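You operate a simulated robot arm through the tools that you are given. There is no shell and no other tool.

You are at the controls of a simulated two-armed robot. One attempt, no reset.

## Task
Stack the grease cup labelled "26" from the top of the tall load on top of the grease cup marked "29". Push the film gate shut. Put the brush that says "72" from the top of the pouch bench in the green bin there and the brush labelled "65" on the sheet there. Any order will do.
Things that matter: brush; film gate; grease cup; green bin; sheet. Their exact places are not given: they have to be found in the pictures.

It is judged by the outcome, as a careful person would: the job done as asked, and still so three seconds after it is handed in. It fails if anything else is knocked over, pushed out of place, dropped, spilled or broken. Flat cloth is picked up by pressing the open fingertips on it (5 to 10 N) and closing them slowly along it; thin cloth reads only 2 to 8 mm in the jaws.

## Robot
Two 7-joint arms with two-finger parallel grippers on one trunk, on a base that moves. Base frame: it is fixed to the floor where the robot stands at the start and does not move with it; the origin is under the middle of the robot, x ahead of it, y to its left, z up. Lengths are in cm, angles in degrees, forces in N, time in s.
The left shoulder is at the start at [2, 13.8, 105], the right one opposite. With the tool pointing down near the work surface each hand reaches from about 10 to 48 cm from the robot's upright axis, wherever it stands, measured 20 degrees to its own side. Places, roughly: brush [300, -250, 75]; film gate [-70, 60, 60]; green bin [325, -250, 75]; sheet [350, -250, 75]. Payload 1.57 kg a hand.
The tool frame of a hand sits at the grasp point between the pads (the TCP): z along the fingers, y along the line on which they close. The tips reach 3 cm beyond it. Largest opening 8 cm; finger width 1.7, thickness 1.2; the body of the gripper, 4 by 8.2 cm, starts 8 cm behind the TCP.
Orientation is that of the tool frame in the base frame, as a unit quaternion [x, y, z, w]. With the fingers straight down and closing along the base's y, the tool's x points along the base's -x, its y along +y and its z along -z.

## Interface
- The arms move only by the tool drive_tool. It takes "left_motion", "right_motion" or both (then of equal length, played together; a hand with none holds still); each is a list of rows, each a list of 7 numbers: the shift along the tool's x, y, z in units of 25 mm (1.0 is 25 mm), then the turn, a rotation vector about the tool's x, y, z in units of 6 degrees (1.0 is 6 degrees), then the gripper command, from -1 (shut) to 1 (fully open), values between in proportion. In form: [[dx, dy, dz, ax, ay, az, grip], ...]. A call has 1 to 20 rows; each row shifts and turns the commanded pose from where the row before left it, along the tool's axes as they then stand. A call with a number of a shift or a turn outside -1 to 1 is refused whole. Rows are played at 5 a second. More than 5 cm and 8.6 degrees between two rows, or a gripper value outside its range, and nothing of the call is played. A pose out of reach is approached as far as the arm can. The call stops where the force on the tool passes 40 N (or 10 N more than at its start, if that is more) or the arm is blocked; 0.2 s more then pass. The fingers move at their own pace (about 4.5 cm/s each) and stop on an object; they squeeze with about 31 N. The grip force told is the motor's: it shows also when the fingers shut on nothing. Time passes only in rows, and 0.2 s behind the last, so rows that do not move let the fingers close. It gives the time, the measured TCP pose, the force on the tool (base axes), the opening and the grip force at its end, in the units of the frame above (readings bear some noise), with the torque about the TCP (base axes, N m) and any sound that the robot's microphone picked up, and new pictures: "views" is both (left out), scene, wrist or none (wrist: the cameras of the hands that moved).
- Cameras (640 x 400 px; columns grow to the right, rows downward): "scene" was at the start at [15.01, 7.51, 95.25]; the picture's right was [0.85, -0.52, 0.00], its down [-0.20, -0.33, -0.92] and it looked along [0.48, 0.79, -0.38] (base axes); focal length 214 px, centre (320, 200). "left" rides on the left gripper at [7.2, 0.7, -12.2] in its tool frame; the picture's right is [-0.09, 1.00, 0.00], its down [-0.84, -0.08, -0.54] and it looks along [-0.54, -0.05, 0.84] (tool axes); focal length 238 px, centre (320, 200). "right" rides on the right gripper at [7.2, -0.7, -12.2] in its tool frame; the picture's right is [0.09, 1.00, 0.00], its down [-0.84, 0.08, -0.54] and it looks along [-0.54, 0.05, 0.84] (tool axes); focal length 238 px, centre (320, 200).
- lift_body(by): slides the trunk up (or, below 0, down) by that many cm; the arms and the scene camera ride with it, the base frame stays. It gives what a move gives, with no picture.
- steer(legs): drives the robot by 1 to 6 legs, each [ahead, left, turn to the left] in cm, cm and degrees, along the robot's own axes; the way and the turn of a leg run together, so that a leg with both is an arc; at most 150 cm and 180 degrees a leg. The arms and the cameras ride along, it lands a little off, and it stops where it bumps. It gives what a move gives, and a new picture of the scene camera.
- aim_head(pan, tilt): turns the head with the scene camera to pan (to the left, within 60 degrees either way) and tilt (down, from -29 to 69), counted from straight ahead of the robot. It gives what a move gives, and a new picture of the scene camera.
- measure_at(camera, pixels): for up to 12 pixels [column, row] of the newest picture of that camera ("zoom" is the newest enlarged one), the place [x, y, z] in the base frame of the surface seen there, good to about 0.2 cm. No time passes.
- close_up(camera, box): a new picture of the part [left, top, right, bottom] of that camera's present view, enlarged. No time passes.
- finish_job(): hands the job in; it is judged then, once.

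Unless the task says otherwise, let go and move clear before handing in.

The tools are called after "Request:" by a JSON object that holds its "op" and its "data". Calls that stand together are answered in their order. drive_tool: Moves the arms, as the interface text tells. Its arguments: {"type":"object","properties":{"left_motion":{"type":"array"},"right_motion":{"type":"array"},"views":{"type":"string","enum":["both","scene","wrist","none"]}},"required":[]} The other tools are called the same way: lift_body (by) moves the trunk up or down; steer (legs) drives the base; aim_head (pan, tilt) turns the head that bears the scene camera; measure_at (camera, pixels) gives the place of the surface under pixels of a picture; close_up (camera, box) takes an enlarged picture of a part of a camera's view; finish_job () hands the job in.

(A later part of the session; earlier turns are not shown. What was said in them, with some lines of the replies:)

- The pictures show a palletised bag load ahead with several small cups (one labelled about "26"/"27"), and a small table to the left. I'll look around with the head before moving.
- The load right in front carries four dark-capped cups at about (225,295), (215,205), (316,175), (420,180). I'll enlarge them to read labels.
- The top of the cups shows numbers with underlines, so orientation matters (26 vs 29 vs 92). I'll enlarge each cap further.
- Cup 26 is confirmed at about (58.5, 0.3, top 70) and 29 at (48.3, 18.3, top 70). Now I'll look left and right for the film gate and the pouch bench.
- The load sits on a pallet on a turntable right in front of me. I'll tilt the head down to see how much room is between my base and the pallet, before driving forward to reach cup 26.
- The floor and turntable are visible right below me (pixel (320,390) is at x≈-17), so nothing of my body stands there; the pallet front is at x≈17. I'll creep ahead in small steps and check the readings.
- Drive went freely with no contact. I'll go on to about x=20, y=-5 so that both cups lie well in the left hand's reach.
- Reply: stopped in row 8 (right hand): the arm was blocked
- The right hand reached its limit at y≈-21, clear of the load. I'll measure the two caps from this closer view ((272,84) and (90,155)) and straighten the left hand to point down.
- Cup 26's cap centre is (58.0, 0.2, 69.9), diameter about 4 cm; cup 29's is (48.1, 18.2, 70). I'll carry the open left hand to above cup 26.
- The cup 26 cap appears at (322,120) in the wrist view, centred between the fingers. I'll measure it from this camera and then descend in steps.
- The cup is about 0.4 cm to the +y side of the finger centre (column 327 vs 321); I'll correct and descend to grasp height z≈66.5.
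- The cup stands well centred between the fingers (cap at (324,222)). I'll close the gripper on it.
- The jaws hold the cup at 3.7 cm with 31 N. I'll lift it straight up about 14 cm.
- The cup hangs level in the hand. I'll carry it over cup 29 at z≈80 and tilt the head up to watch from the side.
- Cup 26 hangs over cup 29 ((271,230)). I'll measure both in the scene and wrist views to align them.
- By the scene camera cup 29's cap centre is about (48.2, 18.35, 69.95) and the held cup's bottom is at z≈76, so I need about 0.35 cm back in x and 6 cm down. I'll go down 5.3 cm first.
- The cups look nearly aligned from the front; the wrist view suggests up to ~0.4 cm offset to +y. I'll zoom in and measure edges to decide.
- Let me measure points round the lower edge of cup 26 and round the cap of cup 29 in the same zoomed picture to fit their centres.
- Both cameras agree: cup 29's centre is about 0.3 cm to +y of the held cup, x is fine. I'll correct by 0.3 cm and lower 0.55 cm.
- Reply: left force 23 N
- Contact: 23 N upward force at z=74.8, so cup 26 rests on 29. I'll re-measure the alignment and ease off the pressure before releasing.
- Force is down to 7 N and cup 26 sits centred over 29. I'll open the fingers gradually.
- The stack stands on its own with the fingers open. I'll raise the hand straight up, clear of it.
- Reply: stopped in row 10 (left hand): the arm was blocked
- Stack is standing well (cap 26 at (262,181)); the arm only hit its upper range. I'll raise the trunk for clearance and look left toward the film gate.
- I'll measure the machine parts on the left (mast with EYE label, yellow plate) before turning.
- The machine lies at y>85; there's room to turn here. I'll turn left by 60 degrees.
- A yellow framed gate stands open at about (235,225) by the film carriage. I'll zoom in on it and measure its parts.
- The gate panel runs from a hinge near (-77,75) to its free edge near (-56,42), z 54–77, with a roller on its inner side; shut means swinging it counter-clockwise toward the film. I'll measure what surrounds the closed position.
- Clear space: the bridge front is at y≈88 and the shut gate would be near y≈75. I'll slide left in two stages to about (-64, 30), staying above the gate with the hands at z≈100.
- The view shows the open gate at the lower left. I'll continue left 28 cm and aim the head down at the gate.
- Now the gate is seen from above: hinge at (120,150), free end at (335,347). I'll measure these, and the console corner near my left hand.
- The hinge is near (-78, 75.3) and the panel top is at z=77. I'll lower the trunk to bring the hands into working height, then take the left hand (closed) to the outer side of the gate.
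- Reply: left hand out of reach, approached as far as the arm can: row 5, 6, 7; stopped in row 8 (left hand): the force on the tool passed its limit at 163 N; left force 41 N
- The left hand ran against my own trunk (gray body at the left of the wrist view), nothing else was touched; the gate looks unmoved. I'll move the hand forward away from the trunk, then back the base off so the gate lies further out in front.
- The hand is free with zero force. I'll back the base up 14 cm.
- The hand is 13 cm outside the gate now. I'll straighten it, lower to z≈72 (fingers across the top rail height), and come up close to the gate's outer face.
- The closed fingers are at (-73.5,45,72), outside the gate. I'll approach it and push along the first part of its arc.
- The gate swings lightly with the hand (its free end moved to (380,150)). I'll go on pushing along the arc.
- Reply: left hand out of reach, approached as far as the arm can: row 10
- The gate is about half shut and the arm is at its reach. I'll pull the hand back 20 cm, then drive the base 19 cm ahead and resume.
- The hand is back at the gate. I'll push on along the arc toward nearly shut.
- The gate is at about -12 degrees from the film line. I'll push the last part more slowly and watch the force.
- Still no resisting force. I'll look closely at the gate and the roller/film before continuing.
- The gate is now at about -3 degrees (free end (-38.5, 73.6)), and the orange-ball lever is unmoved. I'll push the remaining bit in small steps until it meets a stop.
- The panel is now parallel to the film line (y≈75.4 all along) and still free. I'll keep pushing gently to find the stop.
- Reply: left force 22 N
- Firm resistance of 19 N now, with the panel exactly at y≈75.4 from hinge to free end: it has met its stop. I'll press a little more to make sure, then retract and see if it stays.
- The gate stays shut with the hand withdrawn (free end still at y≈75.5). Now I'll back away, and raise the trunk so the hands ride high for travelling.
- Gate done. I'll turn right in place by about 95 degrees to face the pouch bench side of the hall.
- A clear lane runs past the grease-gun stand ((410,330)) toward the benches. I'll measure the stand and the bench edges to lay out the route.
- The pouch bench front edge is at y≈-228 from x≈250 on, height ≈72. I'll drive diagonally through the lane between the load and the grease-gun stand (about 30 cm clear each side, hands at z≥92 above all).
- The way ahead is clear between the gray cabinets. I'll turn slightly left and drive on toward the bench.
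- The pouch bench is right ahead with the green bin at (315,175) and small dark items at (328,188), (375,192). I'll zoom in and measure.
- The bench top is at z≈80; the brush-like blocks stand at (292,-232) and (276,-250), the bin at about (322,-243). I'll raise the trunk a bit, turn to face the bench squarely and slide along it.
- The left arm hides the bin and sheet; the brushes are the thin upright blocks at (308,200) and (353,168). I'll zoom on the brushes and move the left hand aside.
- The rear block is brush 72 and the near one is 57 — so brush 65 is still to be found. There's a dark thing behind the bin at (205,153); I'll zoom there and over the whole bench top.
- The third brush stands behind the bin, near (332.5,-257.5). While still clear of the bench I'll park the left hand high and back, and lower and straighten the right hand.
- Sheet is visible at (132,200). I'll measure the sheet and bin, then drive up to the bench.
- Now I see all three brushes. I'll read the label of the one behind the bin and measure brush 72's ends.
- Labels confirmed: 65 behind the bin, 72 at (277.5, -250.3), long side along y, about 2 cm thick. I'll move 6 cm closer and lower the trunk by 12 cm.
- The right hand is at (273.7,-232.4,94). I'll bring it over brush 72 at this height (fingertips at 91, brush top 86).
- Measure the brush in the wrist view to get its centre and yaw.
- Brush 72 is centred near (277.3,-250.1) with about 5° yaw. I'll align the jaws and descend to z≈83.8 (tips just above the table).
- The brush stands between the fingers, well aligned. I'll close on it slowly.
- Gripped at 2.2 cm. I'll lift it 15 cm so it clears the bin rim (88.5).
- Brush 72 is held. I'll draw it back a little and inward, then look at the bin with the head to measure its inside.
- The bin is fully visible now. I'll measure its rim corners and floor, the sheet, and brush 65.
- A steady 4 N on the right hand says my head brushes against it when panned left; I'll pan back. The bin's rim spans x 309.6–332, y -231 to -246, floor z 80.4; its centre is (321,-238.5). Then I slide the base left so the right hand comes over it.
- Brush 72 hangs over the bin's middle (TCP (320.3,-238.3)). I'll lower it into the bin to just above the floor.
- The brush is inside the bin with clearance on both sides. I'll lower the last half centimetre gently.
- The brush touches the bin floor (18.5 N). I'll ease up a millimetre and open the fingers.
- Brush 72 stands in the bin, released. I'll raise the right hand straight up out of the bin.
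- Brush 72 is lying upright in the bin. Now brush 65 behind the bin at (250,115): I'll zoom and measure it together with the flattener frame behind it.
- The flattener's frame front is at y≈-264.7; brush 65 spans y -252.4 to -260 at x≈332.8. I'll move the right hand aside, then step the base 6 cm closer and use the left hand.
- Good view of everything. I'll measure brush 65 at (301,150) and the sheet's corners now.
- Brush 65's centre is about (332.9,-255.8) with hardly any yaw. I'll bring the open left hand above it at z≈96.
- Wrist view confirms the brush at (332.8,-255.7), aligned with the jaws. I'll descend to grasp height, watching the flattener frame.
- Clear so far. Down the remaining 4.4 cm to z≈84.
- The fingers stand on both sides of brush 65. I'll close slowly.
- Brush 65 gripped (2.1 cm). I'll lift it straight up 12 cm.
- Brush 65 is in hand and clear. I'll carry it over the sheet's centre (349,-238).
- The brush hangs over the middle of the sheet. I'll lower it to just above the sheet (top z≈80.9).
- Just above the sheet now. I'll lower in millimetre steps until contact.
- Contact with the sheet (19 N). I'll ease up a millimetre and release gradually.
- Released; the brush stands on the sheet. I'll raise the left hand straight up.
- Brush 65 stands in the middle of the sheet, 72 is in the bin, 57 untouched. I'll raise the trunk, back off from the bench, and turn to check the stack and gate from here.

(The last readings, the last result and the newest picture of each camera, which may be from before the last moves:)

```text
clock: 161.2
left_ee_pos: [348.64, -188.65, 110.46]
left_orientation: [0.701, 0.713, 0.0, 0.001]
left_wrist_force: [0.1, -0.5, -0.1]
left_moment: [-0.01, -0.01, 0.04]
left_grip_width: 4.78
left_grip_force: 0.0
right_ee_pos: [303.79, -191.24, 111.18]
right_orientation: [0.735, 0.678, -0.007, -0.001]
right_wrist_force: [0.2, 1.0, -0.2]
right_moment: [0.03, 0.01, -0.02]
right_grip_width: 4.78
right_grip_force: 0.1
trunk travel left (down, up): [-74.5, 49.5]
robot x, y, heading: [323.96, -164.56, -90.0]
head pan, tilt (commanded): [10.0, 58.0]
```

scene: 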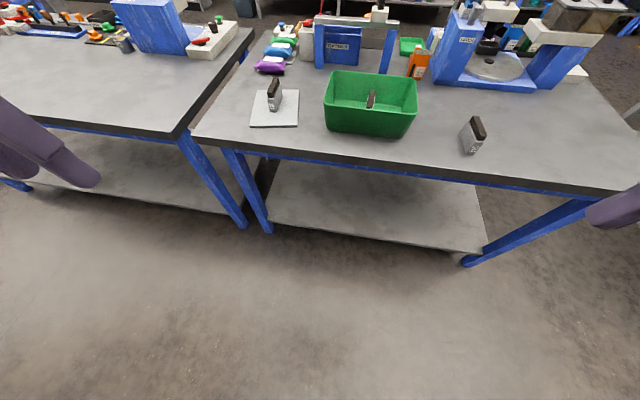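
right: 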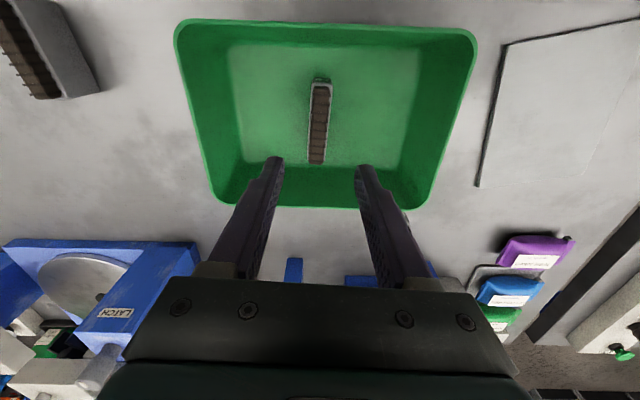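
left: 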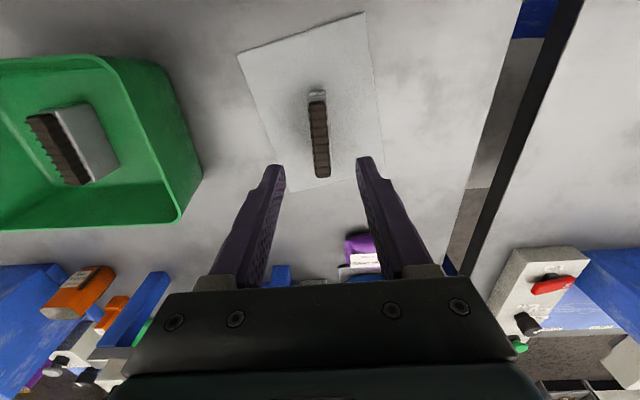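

The bench is as it should be. I'll turn in place to look back at the load and the gate.

Request:
{"op": "steer", "data": {"legs": [[40, 0, -123]]}}

```text
clock: 166.5
left_ee_pos: [263.25, -190.33, 110.45]
left_orientation: [0.97, -0.245, -0.001, 0.001]
left_wrist_force: [0.1, 0.0, -0.5]
left_moment: [0.02, 0.03, -0.01]
left_grip_width: 4.8
left_grip_force: 0.0
right_ee_pos: [283.05, -149.87, 111.23]
right_orientation: [0.956, -0.294, -0.003, -0.005]
right_wrist_force: [-0.2, -0.3, -0.3]
right_moment: [0.02, -0.05, -0.02]
right_grip_width: 4.81
right_grip_force: 0.0
trunk travel left (down, up): [-74.5, 49.5]
robot x, y, heading: [296.64, -180.27, 150.5]
head pan, tilt (commanded): [10.0, 58.0]
cut short: leg 1
```

scene: 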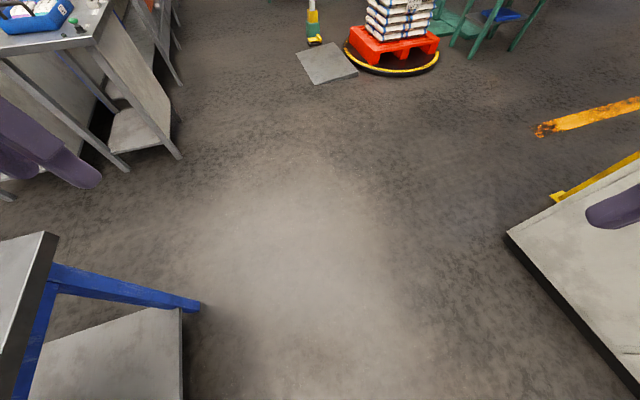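

The arc I commanded was cut short (it stopped at heading 150) — I must check whether anything was touched. I'll look left toward the bench first.

Request:
{"op": "aim_head", "data": {"pan": 60, "tilt": 35}}

```text
clock: 167.7
left_ee_pos: [263.15, -190.38, 110.4]
left_orientation: [0.969, -0.246, -0.001, 0.001]
left_wrist_force: [0.9, -0.8, 0.1]
left_moment: [0.01, -0.03, 0.0]
left_grip_width: 4.8
left_grip_force: 0.0
right_ee_pos: [283.05, -149.87, 111.12]
right_orientation: [0.956, -0.294, -0.003, -0.005]
right_wrist_force: [-0.7, 0.1, 0.0]
right_moment: [0.02, -0.02, 0.01]
right_grip_width: 4.81
right_grip_force: 0.1
trunk travel left (down, up): [-74.5, 49.5]
robot x, y, heading: [296.44, -180.68, 150.4]
head pan, tilt (commanded): [60.0, 35.0]
```

scene: 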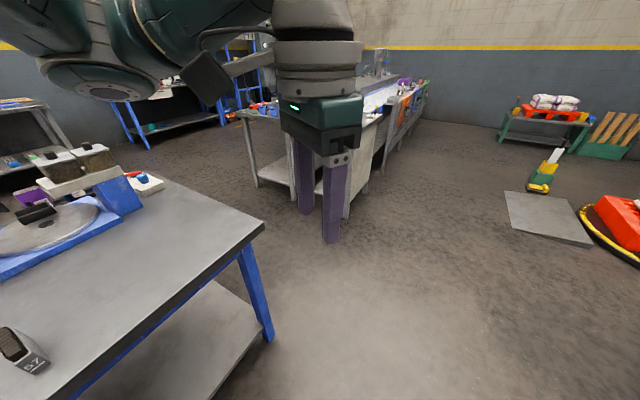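

Nothing looks disturbed: brush 57 stands at (20,350), the hopper device at (80,170). I'll check brush 57's place, then back away from the bench and view it all.

Request:
{"op": "measure_at", "data": {"camera": "scene", "pixels": [[10, 342], [30, 365], [85, 155], [60, 230], [145, 185], [262, 228]]}}

Request:
{"op": "aim_head", "data": {"pan": 60, "tilt": 60}}

```text
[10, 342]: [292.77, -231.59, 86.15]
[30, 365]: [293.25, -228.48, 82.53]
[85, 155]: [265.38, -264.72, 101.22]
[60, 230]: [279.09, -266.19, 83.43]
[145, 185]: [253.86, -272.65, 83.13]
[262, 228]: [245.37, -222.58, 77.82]
```

```text
clock: 168.6
left_ee_pos: [263.16, -190.27, 110.44]
left_orientation: [0.97, -0.244, -0.001, 0.001]
left_wrist_force: [0.0, 0.7, -0.5]
left_moment: [-0.01, -0.03, -0.01]
left_grip_width: 4.79
left_grip_force: 0.1
right_ee_pos: [283.04, -149.91, 111.17]
right_orientation: [0.956, -0.294, -0.001, -0.005]
right_wrist_force: [-0.7, 1.0, 1.1]
right_moment: [0.01, 0.01, -0.01]
right_grip_width: 4.8
right_grip_force: 0.1
trunk travel left (down, up): [-74.5, 49.5]
robot x, y, heading: [296.47, -180.35, 150.3]
head pan, tilt (commanded): [60.0, 60.0]
```

scene: 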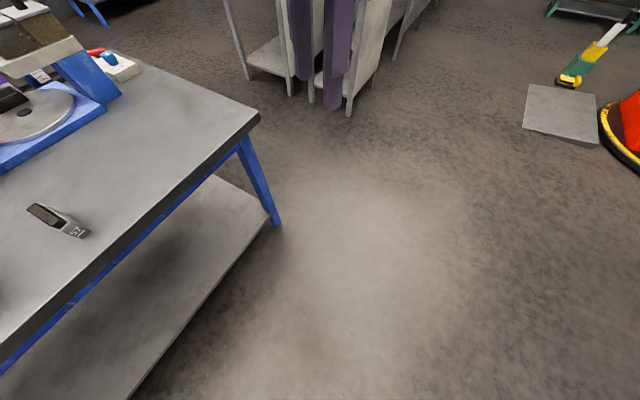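

Bench is unchanged. The gray cabinet to my right might be what stopped the arc; I'll look right.

Request:
{"op": "aim_head", "data": {"pan": -50, "tilt": 35}}

```text
clock: 170.5
left_ee_pos: [263.26, -190.41, 110.44]
left_orientation: [0.969, -0.245, -0.002, 0.001]
left_wrist_force: [0.8, 0.4, -0.2]
left_moment: [-0.02, 0.04, 0.03]
left_grip_width: 4.8
left_grip_force: 0.0
right_ee_pos: [283.06, -149.82, 111.14]
right_orientation: [0.956, -0.295, -0.002, -0.005]
right_wrist_force: [-0.2, 0.2, 0.5]
right_moment: [0.03, 0.0, -0.01]
right_grip_width: 4.81
right_grip_force: 0.1
trunk travel left (down, up): [-74.5, 49.5]
robot x, y, heading: [296.59, -180.09, 150.7]
head pan, tilt (commanded): [-50.0, 35.0]
```

scene: 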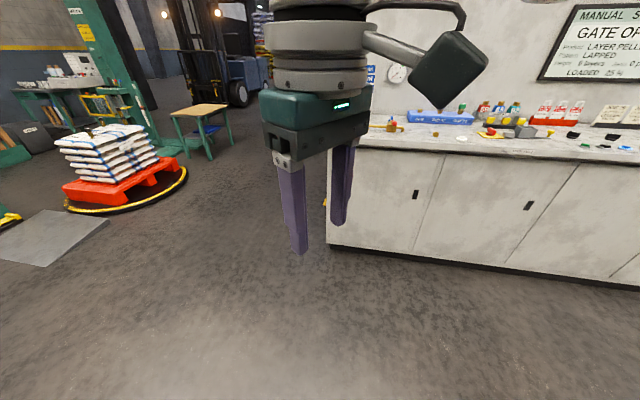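

Request:
{"op": "measure_at", "data": {"camera": "scene", "pixels": [[345, 240], [360, 150], [440, 118], [520, 155], [500, 130], [200, 110], [110, 135], [110, 100]]}}

Request:
{"op": "close_up", "data": {"camera": "scene", "box": [0, 50, 240, 200]}}

Request:
{"op": "close_up", "data": {"camera": "scene", "box": [360, 60, 640, 200]}}

```text
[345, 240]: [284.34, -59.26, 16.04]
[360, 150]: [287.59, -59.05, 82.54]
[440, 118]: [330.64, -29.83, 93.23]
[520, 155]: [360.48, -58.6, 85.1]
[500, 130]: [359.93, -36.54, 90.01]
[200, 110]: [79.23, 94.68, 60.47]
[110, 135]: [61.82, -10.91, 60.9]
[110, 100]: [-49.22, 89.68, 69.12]
```

```text
2.67 times, centred on (120, 125) of scene
```

zoom: 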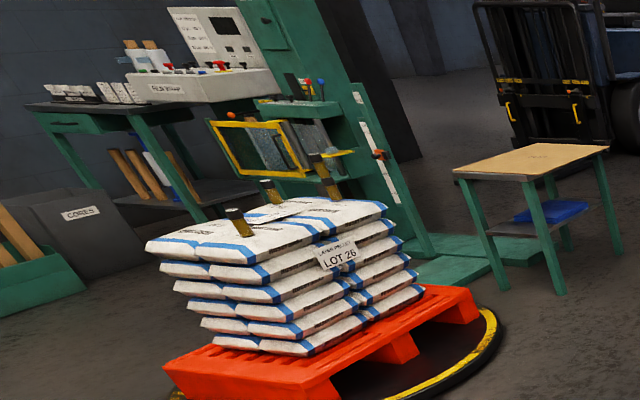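

```text
2.29 times, centred on (500, 130) of scene
```

zoom: 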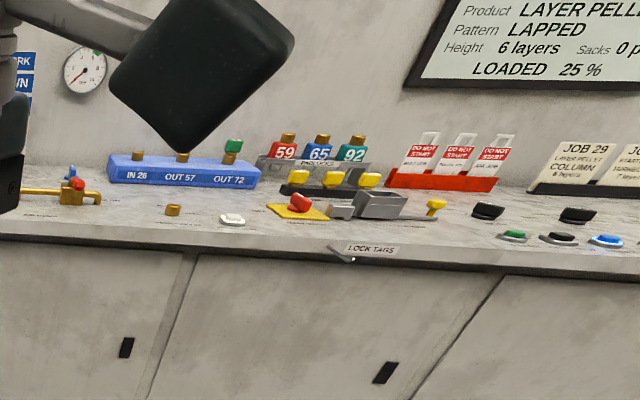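

The cabinet is 90 cm away, so it was not touched. In the far view I see the load with the tall two-cup stack and the yellow gate closed; I'll zoom in more on both.

Request:
{"op": "close_up", "data": {"camera": "scene", "box": [70, 85, 150, 150]}}

Request:
{"op": "measure_at", "data": {"camera": "zoom", "pixels": [[320, 200]]}}

```text
6.15 times, centred on (110, 118) of scene
```

zoom: 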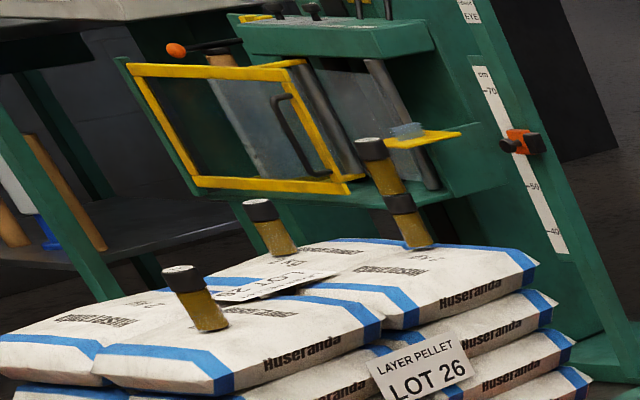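

```text
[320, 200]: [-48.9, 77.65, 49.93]
```

The two-cup stack stands and the gate frame lies flat against the film station. I'll measure the gate's two ends to confirm it is still shut.

Request:
{"op": "measure_at", "data": {"camera": "zoom", "pixels": [[140, 71], [220, 73], [285, 75], [333, 182], [200, 182], [368, 148], [395, 205], [260, 210], [180, 275]]}}

```text
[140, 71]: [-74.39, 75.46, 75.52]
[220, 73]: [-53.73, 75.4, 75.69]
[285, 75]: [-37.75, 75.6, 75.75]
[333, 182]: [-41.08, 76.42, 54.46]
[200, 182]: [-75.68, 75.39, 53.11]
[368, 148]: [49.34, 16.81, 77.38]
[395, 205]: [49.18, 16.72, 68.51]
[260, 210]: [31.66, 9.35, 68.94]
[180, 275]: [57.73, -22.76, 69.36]
```

Gate is at y≈75.4 along its whole length (shut) and the stack is straight. I'll make one last check of the bench: move away from it a bit, then turn left in place.

Request:
{"op": "steer", "data": {"legs": [[0, 25, 0]]}}

```text
clock: 172.3
left_ee_pos: [251.05, -211.74, 110.35]
left_orientation: [0.969, -0.246, -0.002, 0.0]
left_wrist_force: [0.4, -0.5, 0.9]
left_moment: [0.04, -0.01, -0.01]
left_grip_width: 4.79
left_grip_force: 0.1
right_ee_pos: [270.93, -171.31, 111.07]
right_orientation: [0.955, -0.295, -0.003, -0.006]
right_wrist_force: [-0.3, -0.3, 0.2]
right_moment: [0.0, 0.01, -0.03]
right_grip_width: 4.79
right_grip_force: 0.1
trunk travel left (down, up): [-74.5, 49.5]
robot x, y, heading: [284.41, -201.81, 150.4]
head pan, tilt (commanded): [-50.0, 35.0]
```

scene: 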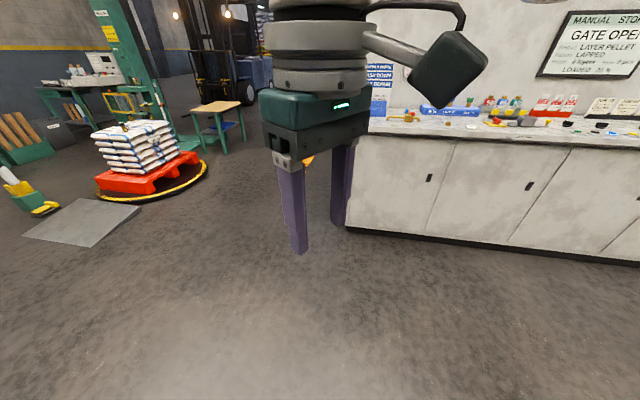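

I moved toward the bench instead of away (no bump reported). I'll move right, away from the bench, by 50 cm.

Request:
{"op": "steer", "data": {"legs": [[0, -50, 0]]}}

Request:
{"op": "aim_head", "data": {"pan": 55, "tilt": 40}}

```text
clock: 175.3
left_ee_pos: [276.0, -167.69, 110.41]
left_orientation: [0.97, -0.243, -0.001, 0.001]
left_wrist_force: [-0.2, 0.4, 0.3]
left_moment: [0.0, 0.0, -0.03]
left_grip_width: 4.8
left_grip_force: 0.0
right_ee_pos: [295.89, -127.2, 111.31]
right_orientation: [0.956, -0.292, -0.002, -0.005]
right_wrist_force: [-0.4, -0.3, 0.5]
right_moment: [-0.01, 0.01, -0.01]
right_grip_width: 4.8
right_grip_force: 0.0
trunk travel left (down, up): [-74.5, 49.5]
robot x, y, heading: [309.45, -157.55, 150.8]
head pan, tilt (commanded): [-50.0, 35.0]
```

scene: 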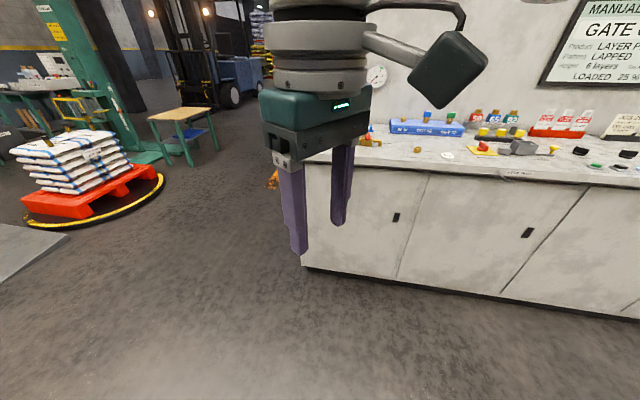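

```text
clock: 177.1
left_ee_pos: [276.14, -167.75, 110.41]
left_orientation: [0.97, -0.244, 0.0, 0.001]
left_wrist_force: [-0.7, -1.0, 0.3]
left_moment: [0.03, -0.02, -0.05]
left_grip_width: 4.81
left_grip_force: 0.0
right_ee_pos: [295.74, -127.17, 111.24]
right_orientation: [0.956, -0.293, -0.003, -0.006]
right_wrist_force: [-0.2, 0.6, -0.6]
right_moment: [-0.02, 0.02, -0.04]
right_grip_width: 4.8
right_grip_force: 0.1
trunk travel left (down, up): [-74.5, 49.5]
robot x, y, heading: [309.53, -157.57, 150.7]
head pan, tilt (commanded): [55.0, 40.0]
```

scene: 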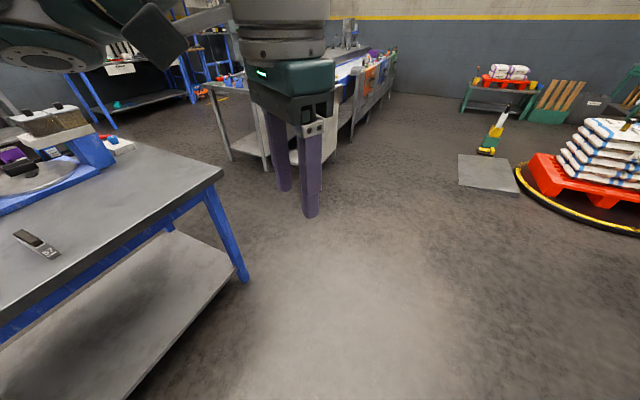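

Clear of the bench by 65 cm. I'll turn left 60 degrees in place to see the whole bench top.

Request:
{"op": "steer", "data": {"legs": [[0, 0, 60]]}}

```text
clock: 180.1
left_ee_pos: [300.84, -191.32, 110.42]
left_orientation: [0.964, 0.267, -0.001, 0.001]
left_wrist_force: [-0.5, 0.3, 0.2]
left_moment: [0.0, 0.02, 0.02]
left_grip_width: 4.78
left_grip_force: 0.0
right_ee_pos: [276.16, -153.57, 111.22]
right_orientation: [0.976, 0.217, -0.004, -0.004]
right_wrist_force: [-0.3, 0.4, 0.7]
right_moment: [-0.02, 0.02, 0.02]
right_grip_width: 4.82
right_grip_force: 0.1
trunk travel left (down, up): [-74.5, 49.5]
robot x, y, heading: [309.37, -157.38, -150.0]
head pan, tilt (commanded): [55.0, 40.0]
```

scene: 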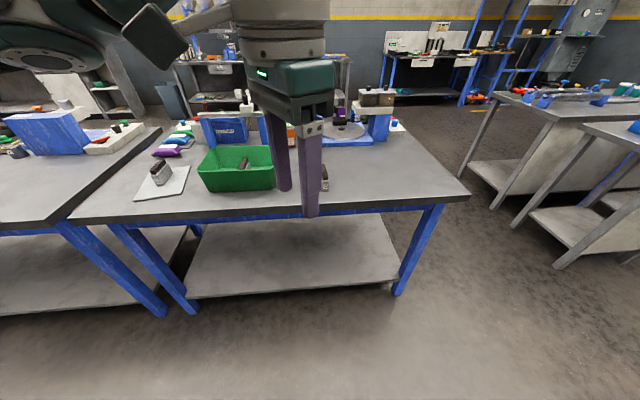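

Request:
{"op": "close_up", "data": {"camera": "scene", "box": [120, 70, 420, 230]}}

Request:
{"op": "measure_at", "data": {"camera": "scene", "pixels": [[160, 168], [162, 183], [245, 163], [200, 170], [272, 188], [325, 175], [147, 200]]}}

```text
2.13 times, centred on (270, 150) of scene
```

zoom: 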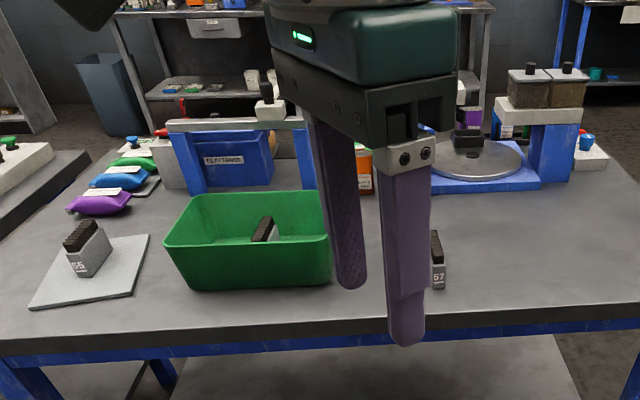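

```text
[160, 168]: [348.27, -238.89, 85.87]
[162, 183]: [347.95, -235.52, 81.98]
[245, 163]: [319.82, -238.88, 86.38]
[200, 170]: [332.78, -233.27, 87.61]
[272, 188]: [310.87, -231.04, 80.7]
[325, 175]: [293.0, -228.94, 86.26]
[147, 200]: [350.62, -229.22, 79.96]
```

Everything is in place. Brush 65 stands on the sheet, 72 is in the bin, and 57 is where it was. Cup 26 is stacked on 29, and the gate is shut. Both hands are empty and clear, so I'm handing in.

Request:
{"op": "finish_job", "data": {}}

```text
The job is handed in.
```

The job is finished and handed in. Before handing in I checked each result:

- **Grease cups:** cup 26 stands on top of cup 29 on the tall load. The stack was still upright when I zoomed in on it from the bench side.
- **Film gate:** it is pushed shut against its stop. The top rail measured y ≈ 75.5 from hinge to free end, both right after the push and in the later check.
- **Brush 72:** it stands in the green bin on the pouch bench.
- **Brush 65:** it stands in the middle of the sheet.

Four things happened along the way:

- **Arm against trunk:** while I was working near the gate, the left hand pressed against my own trunk, peaking at 163 N. The gate looked unmoved afterwards.
- **Head against hand:** my head rested lightly on the right hand (about 4 N) while it was holding brush 72. I turned the head away and the brush stayed gripped.
- **Turn cut short:** the last turn away from the bench, driven as an arc by mistake, was reported as cut short, for a reason I could not find. The wrist force readings stayed near zero.
- **Wrong-way move:** right after that I slid 25 cm toward the bench instead of away from it. No bump was reported. A final look and measurements of the bench showed nothing out of place, including brush 57.
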